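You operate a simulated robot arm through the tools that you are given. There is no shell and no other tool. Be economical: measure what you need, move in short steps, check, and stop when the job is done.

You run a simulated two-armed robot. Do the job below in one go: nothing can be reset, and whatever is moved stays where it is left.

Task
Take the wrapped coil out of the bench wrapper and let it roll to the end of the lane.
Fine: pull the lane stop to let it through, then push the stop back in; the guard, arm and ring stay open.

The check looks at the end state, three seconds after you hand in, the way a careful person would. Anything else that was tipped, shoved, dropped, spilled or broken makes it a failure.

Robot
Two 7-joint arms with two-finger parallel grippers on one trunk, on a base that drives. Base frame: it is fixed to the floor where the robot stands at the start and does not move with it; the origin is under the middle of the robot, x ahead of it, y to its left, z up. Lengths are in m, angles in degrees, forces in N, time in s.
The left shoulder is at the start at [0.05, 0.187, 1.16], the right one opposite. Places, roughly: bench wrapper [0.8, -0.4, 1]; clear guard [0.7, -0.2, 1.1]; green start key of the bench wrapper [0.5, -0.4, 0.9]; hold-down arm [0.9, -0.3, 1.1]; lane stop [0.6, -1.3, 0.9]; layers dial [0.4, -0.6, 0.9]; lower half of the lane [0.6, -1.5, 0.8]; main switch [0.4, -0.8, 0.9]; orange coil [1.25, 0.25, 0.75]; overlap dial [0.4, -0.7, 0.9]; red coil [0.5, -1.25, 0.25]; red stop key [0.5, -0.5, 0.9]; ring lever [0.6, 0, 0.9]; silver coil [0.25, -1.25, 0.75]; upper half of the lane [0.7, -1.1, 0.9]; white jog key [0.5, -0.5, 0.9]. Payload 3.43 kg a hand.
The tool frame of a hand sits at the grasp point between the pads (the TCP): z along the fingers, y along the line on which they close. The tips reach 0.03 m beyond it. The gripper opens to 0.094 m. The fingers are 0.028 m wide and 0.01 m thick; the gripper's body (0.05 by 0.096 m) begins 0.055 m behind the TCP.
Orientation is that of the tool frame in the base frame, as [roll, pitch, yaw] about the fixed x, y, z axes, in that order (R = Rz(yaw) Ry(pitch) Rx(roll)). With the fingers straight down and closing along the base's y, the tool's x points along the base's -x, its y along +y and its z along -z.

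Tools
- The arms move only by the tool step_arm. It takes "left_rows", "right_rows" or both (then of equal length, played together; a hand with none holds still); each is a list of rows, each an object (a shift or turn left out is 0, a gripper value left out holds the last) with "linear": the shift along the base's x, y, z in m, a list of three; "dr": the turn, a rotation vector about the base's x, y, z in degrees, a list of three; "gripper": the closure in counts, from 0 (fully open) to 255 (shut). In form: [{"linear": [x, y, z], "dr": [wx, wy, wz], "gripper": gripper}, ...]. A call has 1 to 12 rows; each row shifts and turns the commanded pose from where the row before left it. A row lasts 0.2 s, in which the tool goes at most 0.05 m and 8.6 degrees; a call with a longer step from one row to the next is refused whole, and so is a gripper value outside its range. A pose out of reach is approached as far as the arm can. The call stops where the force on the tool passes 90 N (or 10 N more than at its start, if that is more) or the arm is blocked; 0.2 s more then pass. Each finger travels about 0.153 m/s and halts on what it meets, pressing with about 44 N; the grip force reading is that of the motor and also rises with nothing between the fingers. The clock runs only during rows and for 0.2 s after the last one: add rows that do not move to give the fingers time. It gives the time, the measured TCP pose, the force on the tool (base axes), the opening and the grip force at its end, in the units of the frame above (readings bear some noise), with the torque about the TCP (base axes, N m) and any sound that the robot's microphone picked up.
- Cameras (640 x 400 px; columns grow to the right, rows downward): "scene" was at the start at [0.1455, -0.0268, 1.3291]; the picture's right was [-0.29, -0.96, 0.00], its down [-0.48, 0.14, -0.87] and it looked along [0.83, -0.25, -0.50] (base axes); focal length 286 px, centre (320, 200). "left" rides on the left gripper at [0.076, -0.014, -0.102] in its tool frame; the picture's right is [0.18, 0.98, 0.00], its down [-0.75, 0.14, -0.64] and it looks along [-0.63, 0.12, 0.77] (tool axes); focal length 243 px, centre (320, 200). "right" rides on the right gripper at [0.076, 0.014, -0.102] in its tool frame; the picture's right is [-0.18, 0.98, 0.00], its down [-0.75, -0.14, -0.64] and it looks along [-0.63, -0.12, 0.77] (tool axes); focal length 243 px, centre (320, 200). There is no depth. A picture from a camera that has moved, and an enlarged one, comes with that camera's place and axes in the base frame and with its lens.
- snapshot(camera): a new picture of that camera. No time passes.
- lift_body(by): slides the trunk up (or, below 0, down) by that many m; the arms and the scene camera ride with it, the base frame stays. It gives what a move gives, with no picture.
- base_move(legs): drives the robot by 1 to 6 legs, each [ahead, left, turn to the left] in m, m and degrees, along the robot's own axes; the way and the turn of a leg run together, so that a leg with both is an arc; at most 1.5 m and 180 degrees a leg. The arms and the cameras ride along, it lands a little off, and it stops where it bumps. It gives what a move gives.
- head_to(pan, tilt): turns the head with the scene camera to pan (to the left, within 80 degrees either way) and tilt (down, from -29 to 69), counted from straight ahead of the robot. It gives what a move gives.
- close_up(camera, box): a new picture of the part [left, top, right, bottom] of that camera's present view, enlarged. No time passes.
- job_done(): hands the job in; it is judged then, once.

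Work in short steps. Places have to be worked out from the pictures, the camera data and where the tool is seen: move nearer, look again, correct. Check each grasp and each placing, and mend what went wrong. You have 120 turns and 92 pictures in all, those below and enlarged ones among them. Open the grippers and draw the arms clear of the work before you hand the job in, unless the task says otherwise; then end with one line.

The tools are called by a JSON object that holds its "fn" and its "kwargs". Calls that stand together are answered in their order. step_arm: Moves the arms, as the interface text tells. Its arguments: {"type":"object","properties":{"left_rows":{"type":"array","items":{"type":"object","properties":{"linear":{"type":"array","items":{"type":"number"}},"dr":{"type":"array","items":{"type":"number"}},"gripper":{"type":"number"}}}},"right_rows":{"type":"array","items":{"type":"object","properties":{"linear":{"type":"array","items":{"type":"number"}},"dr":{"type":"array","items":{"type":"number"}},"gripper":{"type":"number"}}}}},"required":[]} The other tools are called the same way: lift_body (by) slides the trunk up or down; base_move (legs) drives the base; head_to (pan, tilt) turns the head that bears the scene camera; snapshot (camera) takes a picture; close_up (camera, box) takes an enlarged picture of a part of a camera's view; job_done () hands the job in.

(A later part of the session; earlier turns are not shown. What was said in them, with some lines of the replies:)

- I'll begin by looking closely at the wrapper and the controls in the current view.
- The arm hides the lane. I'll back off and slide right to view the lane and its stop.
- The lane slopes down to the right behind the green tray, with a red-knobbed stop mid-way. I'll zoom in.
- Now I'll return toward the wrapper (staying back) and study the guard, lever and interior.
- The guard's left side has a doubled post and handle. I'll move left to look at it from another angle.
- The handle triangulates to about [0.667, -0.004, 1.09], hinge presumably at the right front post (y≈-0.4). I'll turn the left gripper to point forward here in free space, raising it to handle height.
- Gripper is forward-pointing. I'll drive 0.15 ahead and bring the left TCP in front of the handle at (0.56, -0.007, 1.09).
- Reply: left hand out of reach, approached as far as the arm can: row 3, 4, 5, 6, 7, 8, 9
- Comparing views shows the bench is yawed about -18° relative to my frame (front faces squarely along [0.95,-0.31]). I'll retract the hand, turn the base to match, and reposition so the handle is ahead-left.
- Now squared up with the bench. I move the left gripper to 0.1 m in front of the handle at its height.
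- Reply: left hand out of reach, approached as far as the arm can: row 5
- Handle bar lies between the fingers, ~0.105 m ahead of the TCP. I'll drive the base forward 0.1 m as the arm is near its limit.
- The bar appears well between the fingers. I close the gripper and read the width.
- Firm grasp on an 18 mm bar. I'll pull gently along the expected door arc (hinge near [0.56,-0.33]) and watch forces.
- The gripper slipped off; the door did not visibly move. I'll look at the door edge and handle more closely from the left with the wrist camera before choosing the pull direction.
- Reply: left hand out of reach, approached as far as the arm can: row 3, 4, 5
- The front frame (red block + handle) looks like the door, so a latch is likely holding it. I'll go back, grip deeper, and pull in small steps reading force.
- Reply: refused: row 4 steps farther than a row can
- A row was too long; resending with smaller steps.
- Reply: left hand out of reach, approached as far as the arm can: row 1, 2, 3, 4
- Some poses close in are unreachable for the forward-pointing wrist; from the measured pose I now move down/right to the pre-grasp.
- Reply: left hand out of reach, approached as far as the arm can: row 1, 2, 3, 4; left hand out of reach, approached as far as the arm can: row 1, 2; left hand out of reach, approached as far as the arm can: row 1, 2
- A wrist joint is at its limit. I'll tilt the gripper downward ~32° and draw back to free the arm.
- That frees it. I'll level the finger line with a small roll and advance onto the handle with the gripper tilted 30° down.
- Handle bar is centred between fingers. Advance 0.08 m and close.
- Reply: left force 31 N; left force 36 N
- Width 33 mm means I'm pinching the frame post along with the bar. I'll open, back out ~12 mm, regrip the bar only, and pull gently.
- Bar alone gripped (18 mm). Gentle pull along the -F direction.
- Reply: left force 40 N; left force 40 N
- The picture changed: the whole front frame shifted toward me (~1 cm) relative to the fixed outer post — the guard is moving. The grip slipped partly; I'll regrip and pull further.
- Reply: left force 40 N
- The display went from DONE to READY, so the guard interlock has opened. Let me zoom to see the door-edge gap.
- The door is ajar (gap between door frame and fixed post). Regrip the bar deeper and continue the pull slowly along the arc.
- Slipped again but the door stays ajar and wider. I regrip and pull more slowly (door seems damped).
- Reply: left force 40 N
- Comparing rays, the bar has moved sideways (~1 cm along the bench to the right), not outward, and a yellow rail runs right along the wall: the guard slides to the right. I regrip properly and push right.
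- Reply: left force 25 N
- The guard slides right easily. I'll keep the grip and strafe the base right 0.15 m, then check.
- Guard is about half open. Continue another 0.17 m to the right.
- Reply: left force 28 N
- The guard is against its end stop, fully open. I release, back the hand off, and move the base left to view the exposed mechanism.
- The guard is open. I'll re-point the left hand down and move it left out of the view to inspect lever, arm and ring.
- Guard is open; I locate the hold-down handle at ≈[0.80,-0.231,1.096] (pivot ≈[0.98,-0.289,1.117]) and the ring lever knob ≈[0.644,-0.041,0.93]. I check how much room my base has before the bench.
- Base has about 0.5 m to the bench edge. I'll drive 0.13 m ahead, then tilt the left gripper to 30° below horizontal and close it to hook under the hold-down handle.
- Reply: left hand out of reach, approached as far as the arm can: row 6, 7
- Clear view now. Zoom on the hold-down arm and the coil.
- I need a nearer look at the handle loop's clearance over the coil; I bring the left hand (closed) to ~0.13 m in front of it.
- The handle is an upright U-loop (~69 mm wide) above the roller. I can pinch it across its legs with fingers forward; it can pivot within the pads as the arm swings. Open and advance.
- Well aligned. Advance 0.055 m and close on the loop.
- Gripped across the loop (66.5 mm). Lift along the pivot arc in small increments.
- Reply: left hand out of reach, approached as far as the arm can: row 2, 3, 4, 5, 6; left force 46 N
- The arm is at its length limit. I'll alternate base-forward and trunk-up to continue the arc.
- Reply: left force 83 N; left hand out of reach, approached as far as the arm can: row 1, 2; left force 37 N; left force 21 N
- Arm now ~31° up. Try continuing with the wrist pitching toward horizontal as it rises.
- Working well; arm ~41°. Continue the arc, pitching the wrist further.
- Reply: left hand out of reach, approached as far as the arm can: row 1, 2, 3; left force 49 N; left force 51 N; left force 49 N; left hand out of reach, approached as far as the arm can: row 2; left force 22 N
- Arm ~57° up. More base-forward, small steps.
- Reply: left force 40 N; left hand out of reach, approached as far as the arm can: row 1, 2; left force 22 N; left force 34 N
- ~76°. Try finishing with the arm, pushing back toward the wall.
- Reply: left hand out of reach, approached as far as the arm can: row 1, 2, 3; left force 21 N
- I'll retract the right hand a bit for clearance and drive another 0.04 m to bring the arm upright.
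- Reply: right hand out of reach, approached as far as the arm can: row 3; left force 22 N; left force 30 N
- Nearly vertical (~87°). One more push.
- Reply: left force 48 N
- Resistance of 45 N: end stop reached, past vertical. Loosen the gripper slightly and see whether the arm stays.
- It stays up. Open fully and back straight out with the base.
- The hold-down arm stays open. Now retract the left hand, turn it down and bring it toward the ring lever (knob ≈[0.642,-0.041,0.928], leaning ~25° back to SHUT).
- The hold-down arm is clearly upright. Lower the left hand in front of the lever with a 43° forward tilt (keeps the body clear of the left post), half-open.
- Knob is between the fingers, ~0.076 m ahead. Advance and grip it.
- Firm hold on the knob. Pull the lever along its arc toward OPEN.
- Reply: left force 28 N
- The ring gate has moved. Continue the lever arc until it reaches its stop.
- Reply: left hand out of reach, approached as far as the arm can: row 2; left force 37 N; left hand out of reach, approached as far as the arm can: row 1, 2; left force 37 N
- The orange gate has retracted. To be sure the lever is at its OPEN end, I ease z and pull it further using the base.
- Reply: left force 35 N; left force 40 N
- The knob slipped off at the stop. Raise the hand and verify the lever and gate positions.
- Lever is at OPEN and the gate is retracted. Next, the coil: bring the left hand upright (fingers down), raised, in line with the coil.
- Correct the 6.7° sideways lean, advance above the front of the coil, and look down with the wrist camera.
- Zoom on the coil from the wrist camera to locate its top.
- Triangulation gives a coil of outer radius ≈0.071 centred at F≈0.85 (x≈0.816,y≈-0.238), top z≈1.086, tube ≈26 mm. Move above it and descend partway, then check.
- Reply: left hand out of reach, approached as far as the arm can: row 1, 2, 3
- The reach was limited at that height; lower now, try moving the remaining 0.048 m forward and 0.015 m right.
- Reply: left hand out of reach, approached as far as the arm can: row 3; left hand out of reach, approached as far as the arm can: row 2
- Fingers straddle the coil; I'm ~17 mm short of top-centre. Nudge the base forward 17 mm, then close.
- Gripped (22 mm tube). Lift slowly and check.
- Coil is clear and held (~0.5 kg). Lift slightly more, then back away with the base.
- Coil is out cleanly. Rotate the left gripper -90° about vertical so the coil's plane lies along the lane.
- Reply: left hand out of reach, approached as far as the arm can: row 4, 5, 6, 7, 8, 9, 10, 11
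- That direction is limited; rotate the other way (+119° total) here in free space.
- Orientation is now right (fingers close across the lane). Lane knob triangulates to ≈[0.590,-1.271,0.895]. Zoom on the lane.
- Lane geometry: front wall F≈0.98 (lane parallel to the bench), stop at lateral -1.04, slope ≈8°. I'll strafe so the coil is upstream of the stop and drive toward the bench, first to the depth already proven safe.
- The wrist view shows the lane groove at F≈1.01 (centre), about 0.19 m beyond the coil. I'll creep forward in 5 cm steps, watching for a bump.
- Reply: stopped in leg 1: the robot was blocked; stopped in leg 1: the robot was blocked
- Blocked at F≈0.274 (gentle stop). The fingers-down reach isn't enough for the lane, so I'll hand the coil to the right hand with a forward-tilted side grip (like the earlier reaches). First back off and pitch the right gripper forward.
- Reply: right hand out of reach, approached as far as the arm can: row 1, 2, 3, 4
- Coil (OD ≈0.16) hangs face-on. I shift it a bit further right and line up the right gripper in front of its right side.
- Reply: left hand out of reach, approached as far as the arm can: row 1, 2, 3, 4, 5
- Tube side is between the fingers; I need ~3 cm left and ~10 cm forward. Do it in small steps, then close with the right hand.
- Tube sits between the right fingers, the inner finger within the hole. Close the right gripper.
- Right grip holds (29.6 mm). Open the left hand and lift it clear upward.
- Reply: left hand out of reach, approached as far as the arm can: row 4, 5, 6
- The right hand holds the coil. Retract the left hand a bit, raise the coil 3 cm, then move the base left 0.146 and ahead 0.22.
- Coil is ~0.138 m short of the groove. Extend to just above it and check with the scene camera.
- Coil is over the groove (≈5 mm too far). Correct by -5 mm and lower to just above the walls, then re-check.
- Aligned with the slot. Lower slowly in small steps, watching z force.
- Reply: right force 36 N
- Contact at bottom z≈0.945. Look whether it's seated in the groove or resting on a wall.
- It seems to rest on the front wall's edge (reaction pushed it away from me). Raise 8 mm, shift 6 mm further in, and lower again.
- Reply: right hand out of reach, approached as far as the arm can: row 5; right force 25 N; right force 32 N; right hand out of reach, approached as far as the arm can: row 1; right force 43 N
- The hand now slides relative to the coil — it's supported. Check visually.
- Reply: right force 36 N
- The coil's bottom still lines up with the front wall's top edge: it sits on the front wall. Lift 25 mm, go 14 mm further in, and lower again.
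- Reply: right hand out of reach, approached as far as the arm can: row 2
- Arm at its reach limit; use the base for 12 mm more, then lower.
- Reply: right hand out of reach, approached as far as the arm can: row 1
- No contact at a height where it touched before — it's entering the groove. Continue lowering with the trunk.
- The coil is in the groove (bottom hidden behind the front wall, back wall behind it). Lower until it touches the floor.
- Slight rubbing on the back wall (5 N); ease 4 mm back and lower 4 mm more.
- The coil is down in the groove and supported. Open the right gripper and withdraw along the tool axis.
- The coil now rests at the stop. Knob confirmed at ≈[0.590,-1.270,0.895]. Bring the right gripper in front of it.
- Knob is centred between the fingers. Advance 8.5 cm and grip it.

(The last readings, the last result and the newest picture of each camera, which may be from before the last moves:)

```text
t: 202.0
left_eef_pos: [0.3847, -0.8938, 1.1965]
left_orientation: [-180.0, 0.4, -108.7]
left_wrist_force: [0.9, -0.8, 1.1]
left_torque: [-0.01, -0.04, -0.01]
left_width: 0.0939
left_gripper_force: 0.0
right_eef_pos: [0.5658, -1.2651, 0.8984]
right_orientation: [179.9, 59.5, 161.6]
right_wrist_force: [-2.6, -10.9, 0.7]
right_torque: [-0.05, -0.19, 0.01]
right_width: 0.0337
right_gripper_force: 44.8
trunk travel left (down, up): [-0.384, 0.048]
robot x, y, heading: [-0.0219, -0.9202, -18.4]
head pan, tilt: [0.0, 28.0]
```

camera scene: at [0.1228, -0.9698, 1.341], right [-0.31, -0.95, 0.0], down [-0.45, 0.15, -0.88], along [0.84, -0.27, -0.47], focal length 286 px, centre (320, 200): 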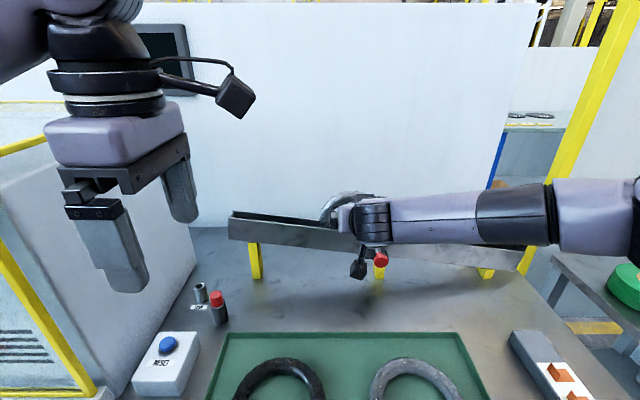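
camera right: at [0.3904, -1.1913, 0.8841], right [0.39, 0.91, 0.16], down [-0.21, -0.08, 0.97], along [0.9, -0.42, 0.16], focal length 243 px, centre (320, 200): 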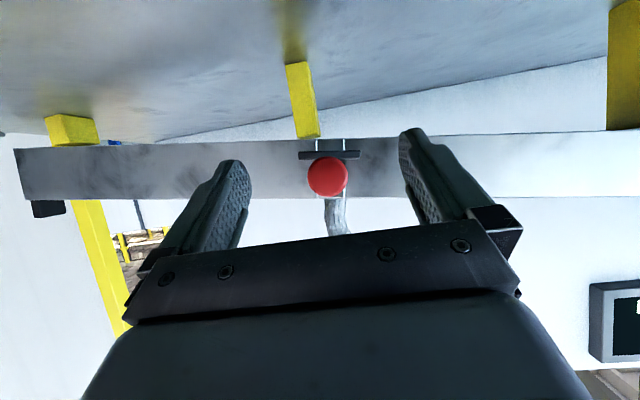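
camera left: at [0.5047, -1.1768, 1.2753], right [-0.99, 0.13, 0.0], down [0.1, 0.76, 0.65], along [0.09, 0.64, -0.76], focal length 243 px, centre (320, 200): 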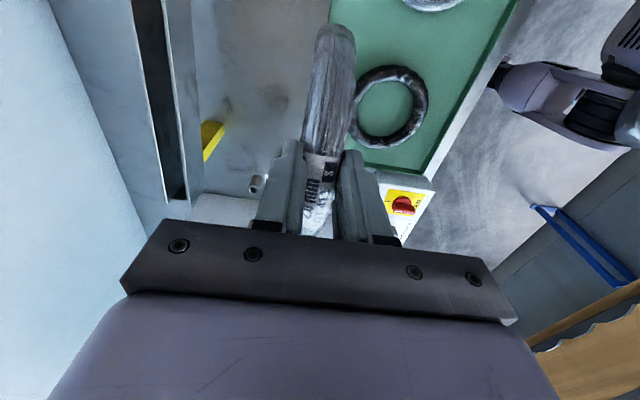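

The stop slides out easily. Pull further until it stops.

{"fn": "step_arm", "kwargs": {"right_rows": [{"linear": [-0.0095, 0.003, 0]}, {"linear": [-0.0095, 0.003, 0]}, {"linear": [0, 0, 0]}]}}

{"fn": "step_arm", "kwargs": {"right_rows": [{"linear": [-0.0095, 0.003, 0]}, {"linear": [0, 0, 0]}, {"linear": [0, 0, 0]}]}}

```text
t: 202.8
left_eef_pos: [0.3852, -0.8945, 1.1948]
left_orientation: [180.0, 0.3, -108.6]
left_wrist_force: [0.7, 0.5, -0.3]
left_torque: [0.01, 0.01, -0.01]
left_width: 0.094
left_gripper_force: 0.1
right_eef_pos: [0.5491, -1.2582, 0.897]
right_orientation: [179.8, 59.7, 161.7]
right_wrist_force: [2.1, -13.0, 1.6]
right_torque: [-0.01, -0.13, 0.11]
right_width: 0.0335
right_gripper_force: 45.3
trunk travel left (down, up): [-0.384, 0.048]
robot x, y, heading: [-0.0206, -0.9247, -18.2]
head pan, tilt: [0.0, 28.0]
```

```text
t: 203.6
left_eef_pos: [0.3881, -0.8948, 1.1928]
left_orientation: [179.8, 0.4, -108.7]
left_wrist_force: [0.2, 0.2, 0.0]
left_torque: [-0.02, -0.02, 0.0]
left_width: 0.0941
left_gripper_force: 0.0
right_eef_pos: [0.5438, -1.257, 0.8967]
right_orientation: [179.8, 59.7, 161.6]
right_wrist_force: [38.2, -12.9, -2.1]
right_torque: [-0.01, -0.03, 0.01]
right_width: 0.0329
right_gripper_force: 45.2
trunk travel left (down, up): [-0.384, 0.048]
robot x, y, heading: [-0.02, -0.9217, -18.1]
head pan, tilt: [0.0, 28.0]
```

Stop fully pulled (~45 mm). Wait for the coil to roll, then look.

{"fn": "step_arm", "kwargs": {"right_rows": [{"linear": [0.003, -0.001, 0]}, {}, {}, {}, {}, {}, {}, {}, {}, {}]}}

{"fn": "close_up", "kwargs": {"camera": "scene", "box": [220, 150, 580, 350]}}

```text
t: 205.8
left_eef_pos: [0.3857, -0.8942, 1.1949]
left_orientation: [179.9, 0.4, -108.7]
left_wrist_force: [0.5, 0.2, 0.0]
left_torque: [-0.02, 0.01, -0.02]
left_width: 0.094
left_gripper_force: 0.0
right_eef_pos: [0.5436, -1.2574, 0.8981]
right_orientation: [179.9, 59.6, 161.5]
right_wrist_force: [21.0, -13.4, 3.6]
right_torque: [0.0, 0.0, -0.01]
right_width: 0.0326
right_gripper_force: 44.8
trunk travel left (down, up): [-0.384, 0.048]
robot x, y, heading: [-0.0226, -0.9207, -17.7]
head pan, tilt: [0.0, 28.0]
```

```text
1.78 times, centred on (400, 250) of scene
camera zoom: at [0.1245, -0.9711, 1.3407], right [-0.31, -0.95, 0.0], down [-0.45, 0.15, -0.88], along [0.84, -0.27, -0.47], focal length 508 px, centre (178, 111)
```

zoom: 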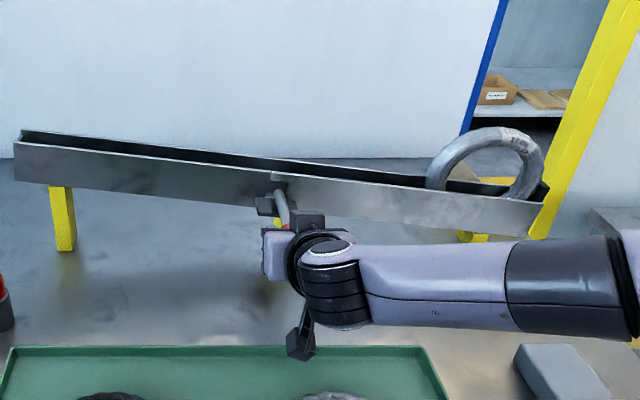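

The coil rolled to the lane end. Push the stop back in.

{"fn": "step_arm", "kwargs": {"right_rows": [{"linear": [0.0105, -0.0033, 0]}, {"linear": [0.0105, -0.0033, 0]}, {"linear": [0.0105, -0.0033, 0]}, {"linear": [0.0095, -0.003, 0]}, {"linear": [0, 0, 0]}]}}

{"fn": "step_arm", "kwargs": {"right_rows": [{"linear": [0.007, -0.0022, 0]}, {"linear": [0.005, -0.0016, 0]}, {"linear": [0, 0, 0]}]}}

```text
t: 207.0
left_eef_pos: [0.3845, -0.8941, 1.1956]
left_orientation: [-180.0, 0.4, -108.6]
left_wrist_force: [0.1, 0.5, 0.0]
left_torque: [0.0, 0.01, 0.01]
left_width: 0.0943
left_gripper_force: 0.1
right_eef_pos: [0.5818, -1.2715, 0.8966]
right_orientation: [179.9, 59.5, 161.7]
right_wrist_force: [-7.9, -13.0, 0.3]
right_torque: [0.03, 0.15, -0.09]
right_width: 0.0327
right_gripper_force: 44.6
trunk travel left (down, up): [-0.384, 0.048]
robot x, y, heading: [-0.0194, -0.9225, -18.0]
head pan, tilt: [0.0, 28.0]
```

```text
t: 207.8
left_eef_pos: [0.3816, -0.8937, 1.1973]
left_orientation: [-179.8, 0.6, -108.6]
left_wrist_force: [0.3, 0.5, 0.6]
left_torque: [0.02, -0.03, 0.05]
left_width: 0.0938
left_gripper_force: 0.1
right_eef_pos: [0.5896, -1.2737, 0.8964]
right_orientation: [179.8, 59.2, 161.7]
right_wrist_force: [-52.3, -2.9, -4.0]
right_torque: [0.05, 0.01, 0.06]
right_width: 0.0336
right_gripper_force: 45.2
trunk travel left (down, up): [-0.384, 0.048]
robot x, y, heading: [-0.0219, -0.9262, -17.7]
head pan, tilt: [0.0, 28.0]
```

Stop pushed home (52 N resistance). Ease pressure, open, withdraw, and back the robot off.

{"fn": "step_arm", "kwargs": {"right_rows": [{"linear": [-0.003, 0.001, 0]}, {"gripper": 0}, {"gripper": 0}, {"gripper": 0}, {"linear": [-0.0286, 0.009, 0.003]}, {"linear": [-0.0286, 0.009, 0.003]}, {"linear": [-0.0286, 0.009, 0.003]}, {"linear": [-0.02, 0.006, 0.03]}, {"linear": [0, 0, 0.04]}, {"linear": [0, 0, 0.04]}]}}

{"fn": "base_move", "kwargs": {"legs": [[-0.35, 0, 0]]}}

{"fn": "head_to", "kwargs": {"pan": 0, "tilt": 24}}

{"fn": "snapshot", "kwargs": {"camera": "scene"}}

```text
t: 210.0
left_eef_pos: [0.3844, -0.8933, 1.1955]
left_orientation: [179.9, 0.4, -108.7]
left_wrist_force: [0.6, 1.0, 0.5]
left_torque: [-0.01, 0.0, 0.0]
left_width: 0.0939
left_gripper_force: 0.2
right_eef_pos: [0.4866, -1.2362, 1.017]
right_orientation: [179.8, 59.4, 161.9]
right_wrist_force: [0.2, 0.4, -0.6]
right_torque: [0.01, 0.0, 0.05]
right_width: 0.094
right_gripper_force: 0.0
trunk travel left (down, up): [-0.384, 0.048]
robot x, y, heading: [-0.0202, -0.9237, -18.2]
head pan, tilt: [0.0, 28.0]
```

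```text
t: 212.3
left_eef_pos: [0.0541, -0.7859, 1.1964]
left_orientation: [-180.0, 0.4, -108.8]
left_wrist_force: [0.1, 0.0, -0.9]
left_torque: [0.02, -0.01, -0.02]
left_width: 0.0943
left_gripper_force: 0.1
right_eef_pos: [0.155, -1.1287, 1.0161]
right_orientation: [179.9, 59.6, 161.7]
right_wrist_force: [-0.1, -0.6, 0.2]
right_torque: [-0.04, 0.03, -0.01]
right_width: 0.094
right_gripper_force: 0.1
trunk travel left (down, up): [-0.384, 0.048]
robot x, y, heading: [-0.3521, -0.8145, -18.3]
head pan, tilt: [0.0, 28.0]
```

```text
t: 212.9
left_eef_pos: [0.0539, -0.7852, 1.1955]
left_orientation: [180.0, 0.4, -108.8]
left_wrist_force: [-0.2, 0.0, 0.7]
left_torque: [-0.03, 0.04, -0.01]
left_width: 0.0939
left_gripper_force: 0.1
right_eef_pos: [0.1559, -1.1294, 1.0155]
right_orientation: [179.9, 59.4, 161.7]
right_wrist_force: [0.2, 0.1, -0.5]
right_torque: [-0.01, 0.02, -0.05]
right_width: 0.0937
right_gripper_force: 0.0
trunk travel left (down, up): [-0.384, 0.048]
robot x, y, heading: [-0.3491, -0.8137, -18.2]
head pan, tilt: [0.0, 24.0]
```

```text
1 pictures are left
camera scene: at [-0.2072, -0.8624, 1.3474], right [-0.31, -0.95, 0.0], down [-0.39, 0.13, -0.91], along [0.87, -0.28, -0.41], focal length 286 px, centre (320, 200)
```

scene: 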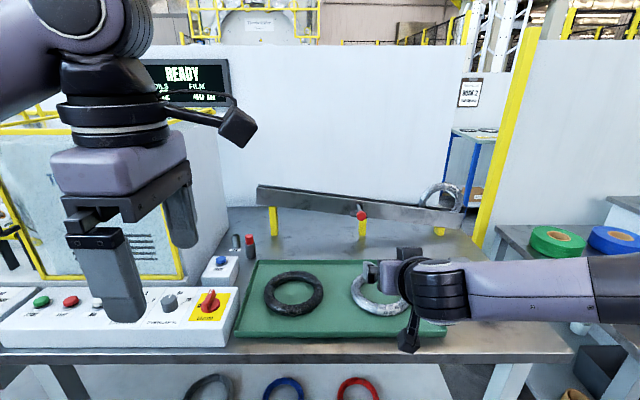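

Coil at the lane end, stop back in. With the last picture, I confirm guard, arm and ring remained open.

{"fn": "base_move", "kwargs": {"legs": [[-0.05, 0, 0], [0, 0.6, 0]]}}

{"fn": "head_to", "kwargs": {"pan": -10, "tilt": 24}}

{"fn": "snapshot", "kwargs": {"camera": "scene"}}

```text
t: 219.1
left_eef_pos: [0.1959, -0.211, 1.1954]
left_orientation: [180.0, 0.4, -109.5]
left_wrist_force: [0.7, -0.2, 0.0]
left_torque: [-0.01, -0.01, -0.04]
left_width: 0.0941
left_gripper_force: 0.1
right_eef_pos: [0.294, -0.5573, 1.0153]
right_orientation: [179.8, 59.4, 160.9]
right_wrist_force: [0.1, -0.2, 0.0]
right_torque: [0.0, -0.01, 0.0]
right_width: 0.0938
right_gripper_force: 0.0
trunk travel left (down, up): [-0.384, 0.048]
robot x, y, heading: [-0.2097, -0.2353, -19.1]
head pan, tilt: [0.0, 24.0]
```

```text
t: 219.8
left_eef_pos: [0.1963, -0.213, 1.1953]
left_orientation: [-180.0, 0.4, -109.5]
left_wrist_force: [0.2, 1.0, 0.2]
left_torque: [0.01, 0.0, 0.01]
left_width: 0.0939
left_gripper_force: 0.0
right_eef_pos: [0.2934, -0.556, 1.0146]
right_orientation: [179.9, 59.5, 161.1]
right_wrist_force: [-0.6, 1.4, -1.2]
right_torque: [0.0, -0.01, -0.01]
right_width: 0.0938
right_gripper_force: 0.0
trunk travel left (down, up): [-0.384, 0.048]
robot x, y, heading: [-0.2066, -0.2334, -18.7]
head pan, tilt: [-10.0, 24.0]
```

```text
0 pictures are left
camera scene: at [-0.0728, -0.3001, 1.3474], right [-0.48, -0.88, 0.0], down [-0.36, 0.2, -0.91], along [0.8, -0.44, -0.41], focal length 286 px, centre (320, 200)
```

scene: 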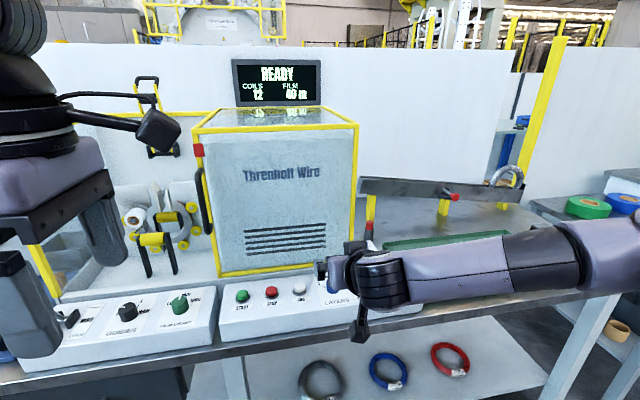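

The guard, hold-down arm and ring are all open, the coil is at the lane end, the stop is in, and both grippers are open. I'll back the arms clear of the bench and hand in.

{"fn": "base_move", "kwargs": {"legs": [[-0.2, 0, 0]]}}

{"fn": "job_done", "kwargs": {}}

```text
t: 221.4
left_eef_pos: [0.0073, -0.1502, 1.1963]
left_orientation: [179.9, 0.4, -109.8]
left_wrist_force: [-0.3, 0.6, 0.5]
left_torque: [-0.02, -0.03, 0.0]
left_width: 0.0941
left_gripper_force: 0.1
right_eef_pos: [0.102, -0.4952, 1.0163]
right_orientation: [179.9, 59.6, 160.7]
right_wrist_force: [-0.1, -0.4, 0.5]
right_torque: [0.01, 0.0, -0.01]
right_width: 0.094
right_gripper_force: 0.0
trunk travel left (down, up): [-0.384, 0.048]
robot x, y, heading: [-0.3992, -0.1697, -19.2]
head pan, tilt: [-10.0, 24.0]
```

```text
The job is handed in.
```

The wrapped coil is out of the wrapper and at the end of the lane; the lane stop is pushed back in, and the guard, hold-down arm and ring are open. While driving toward the lane, the base was blocked twice, apparently against the bench front; I saw nothing disturbed.
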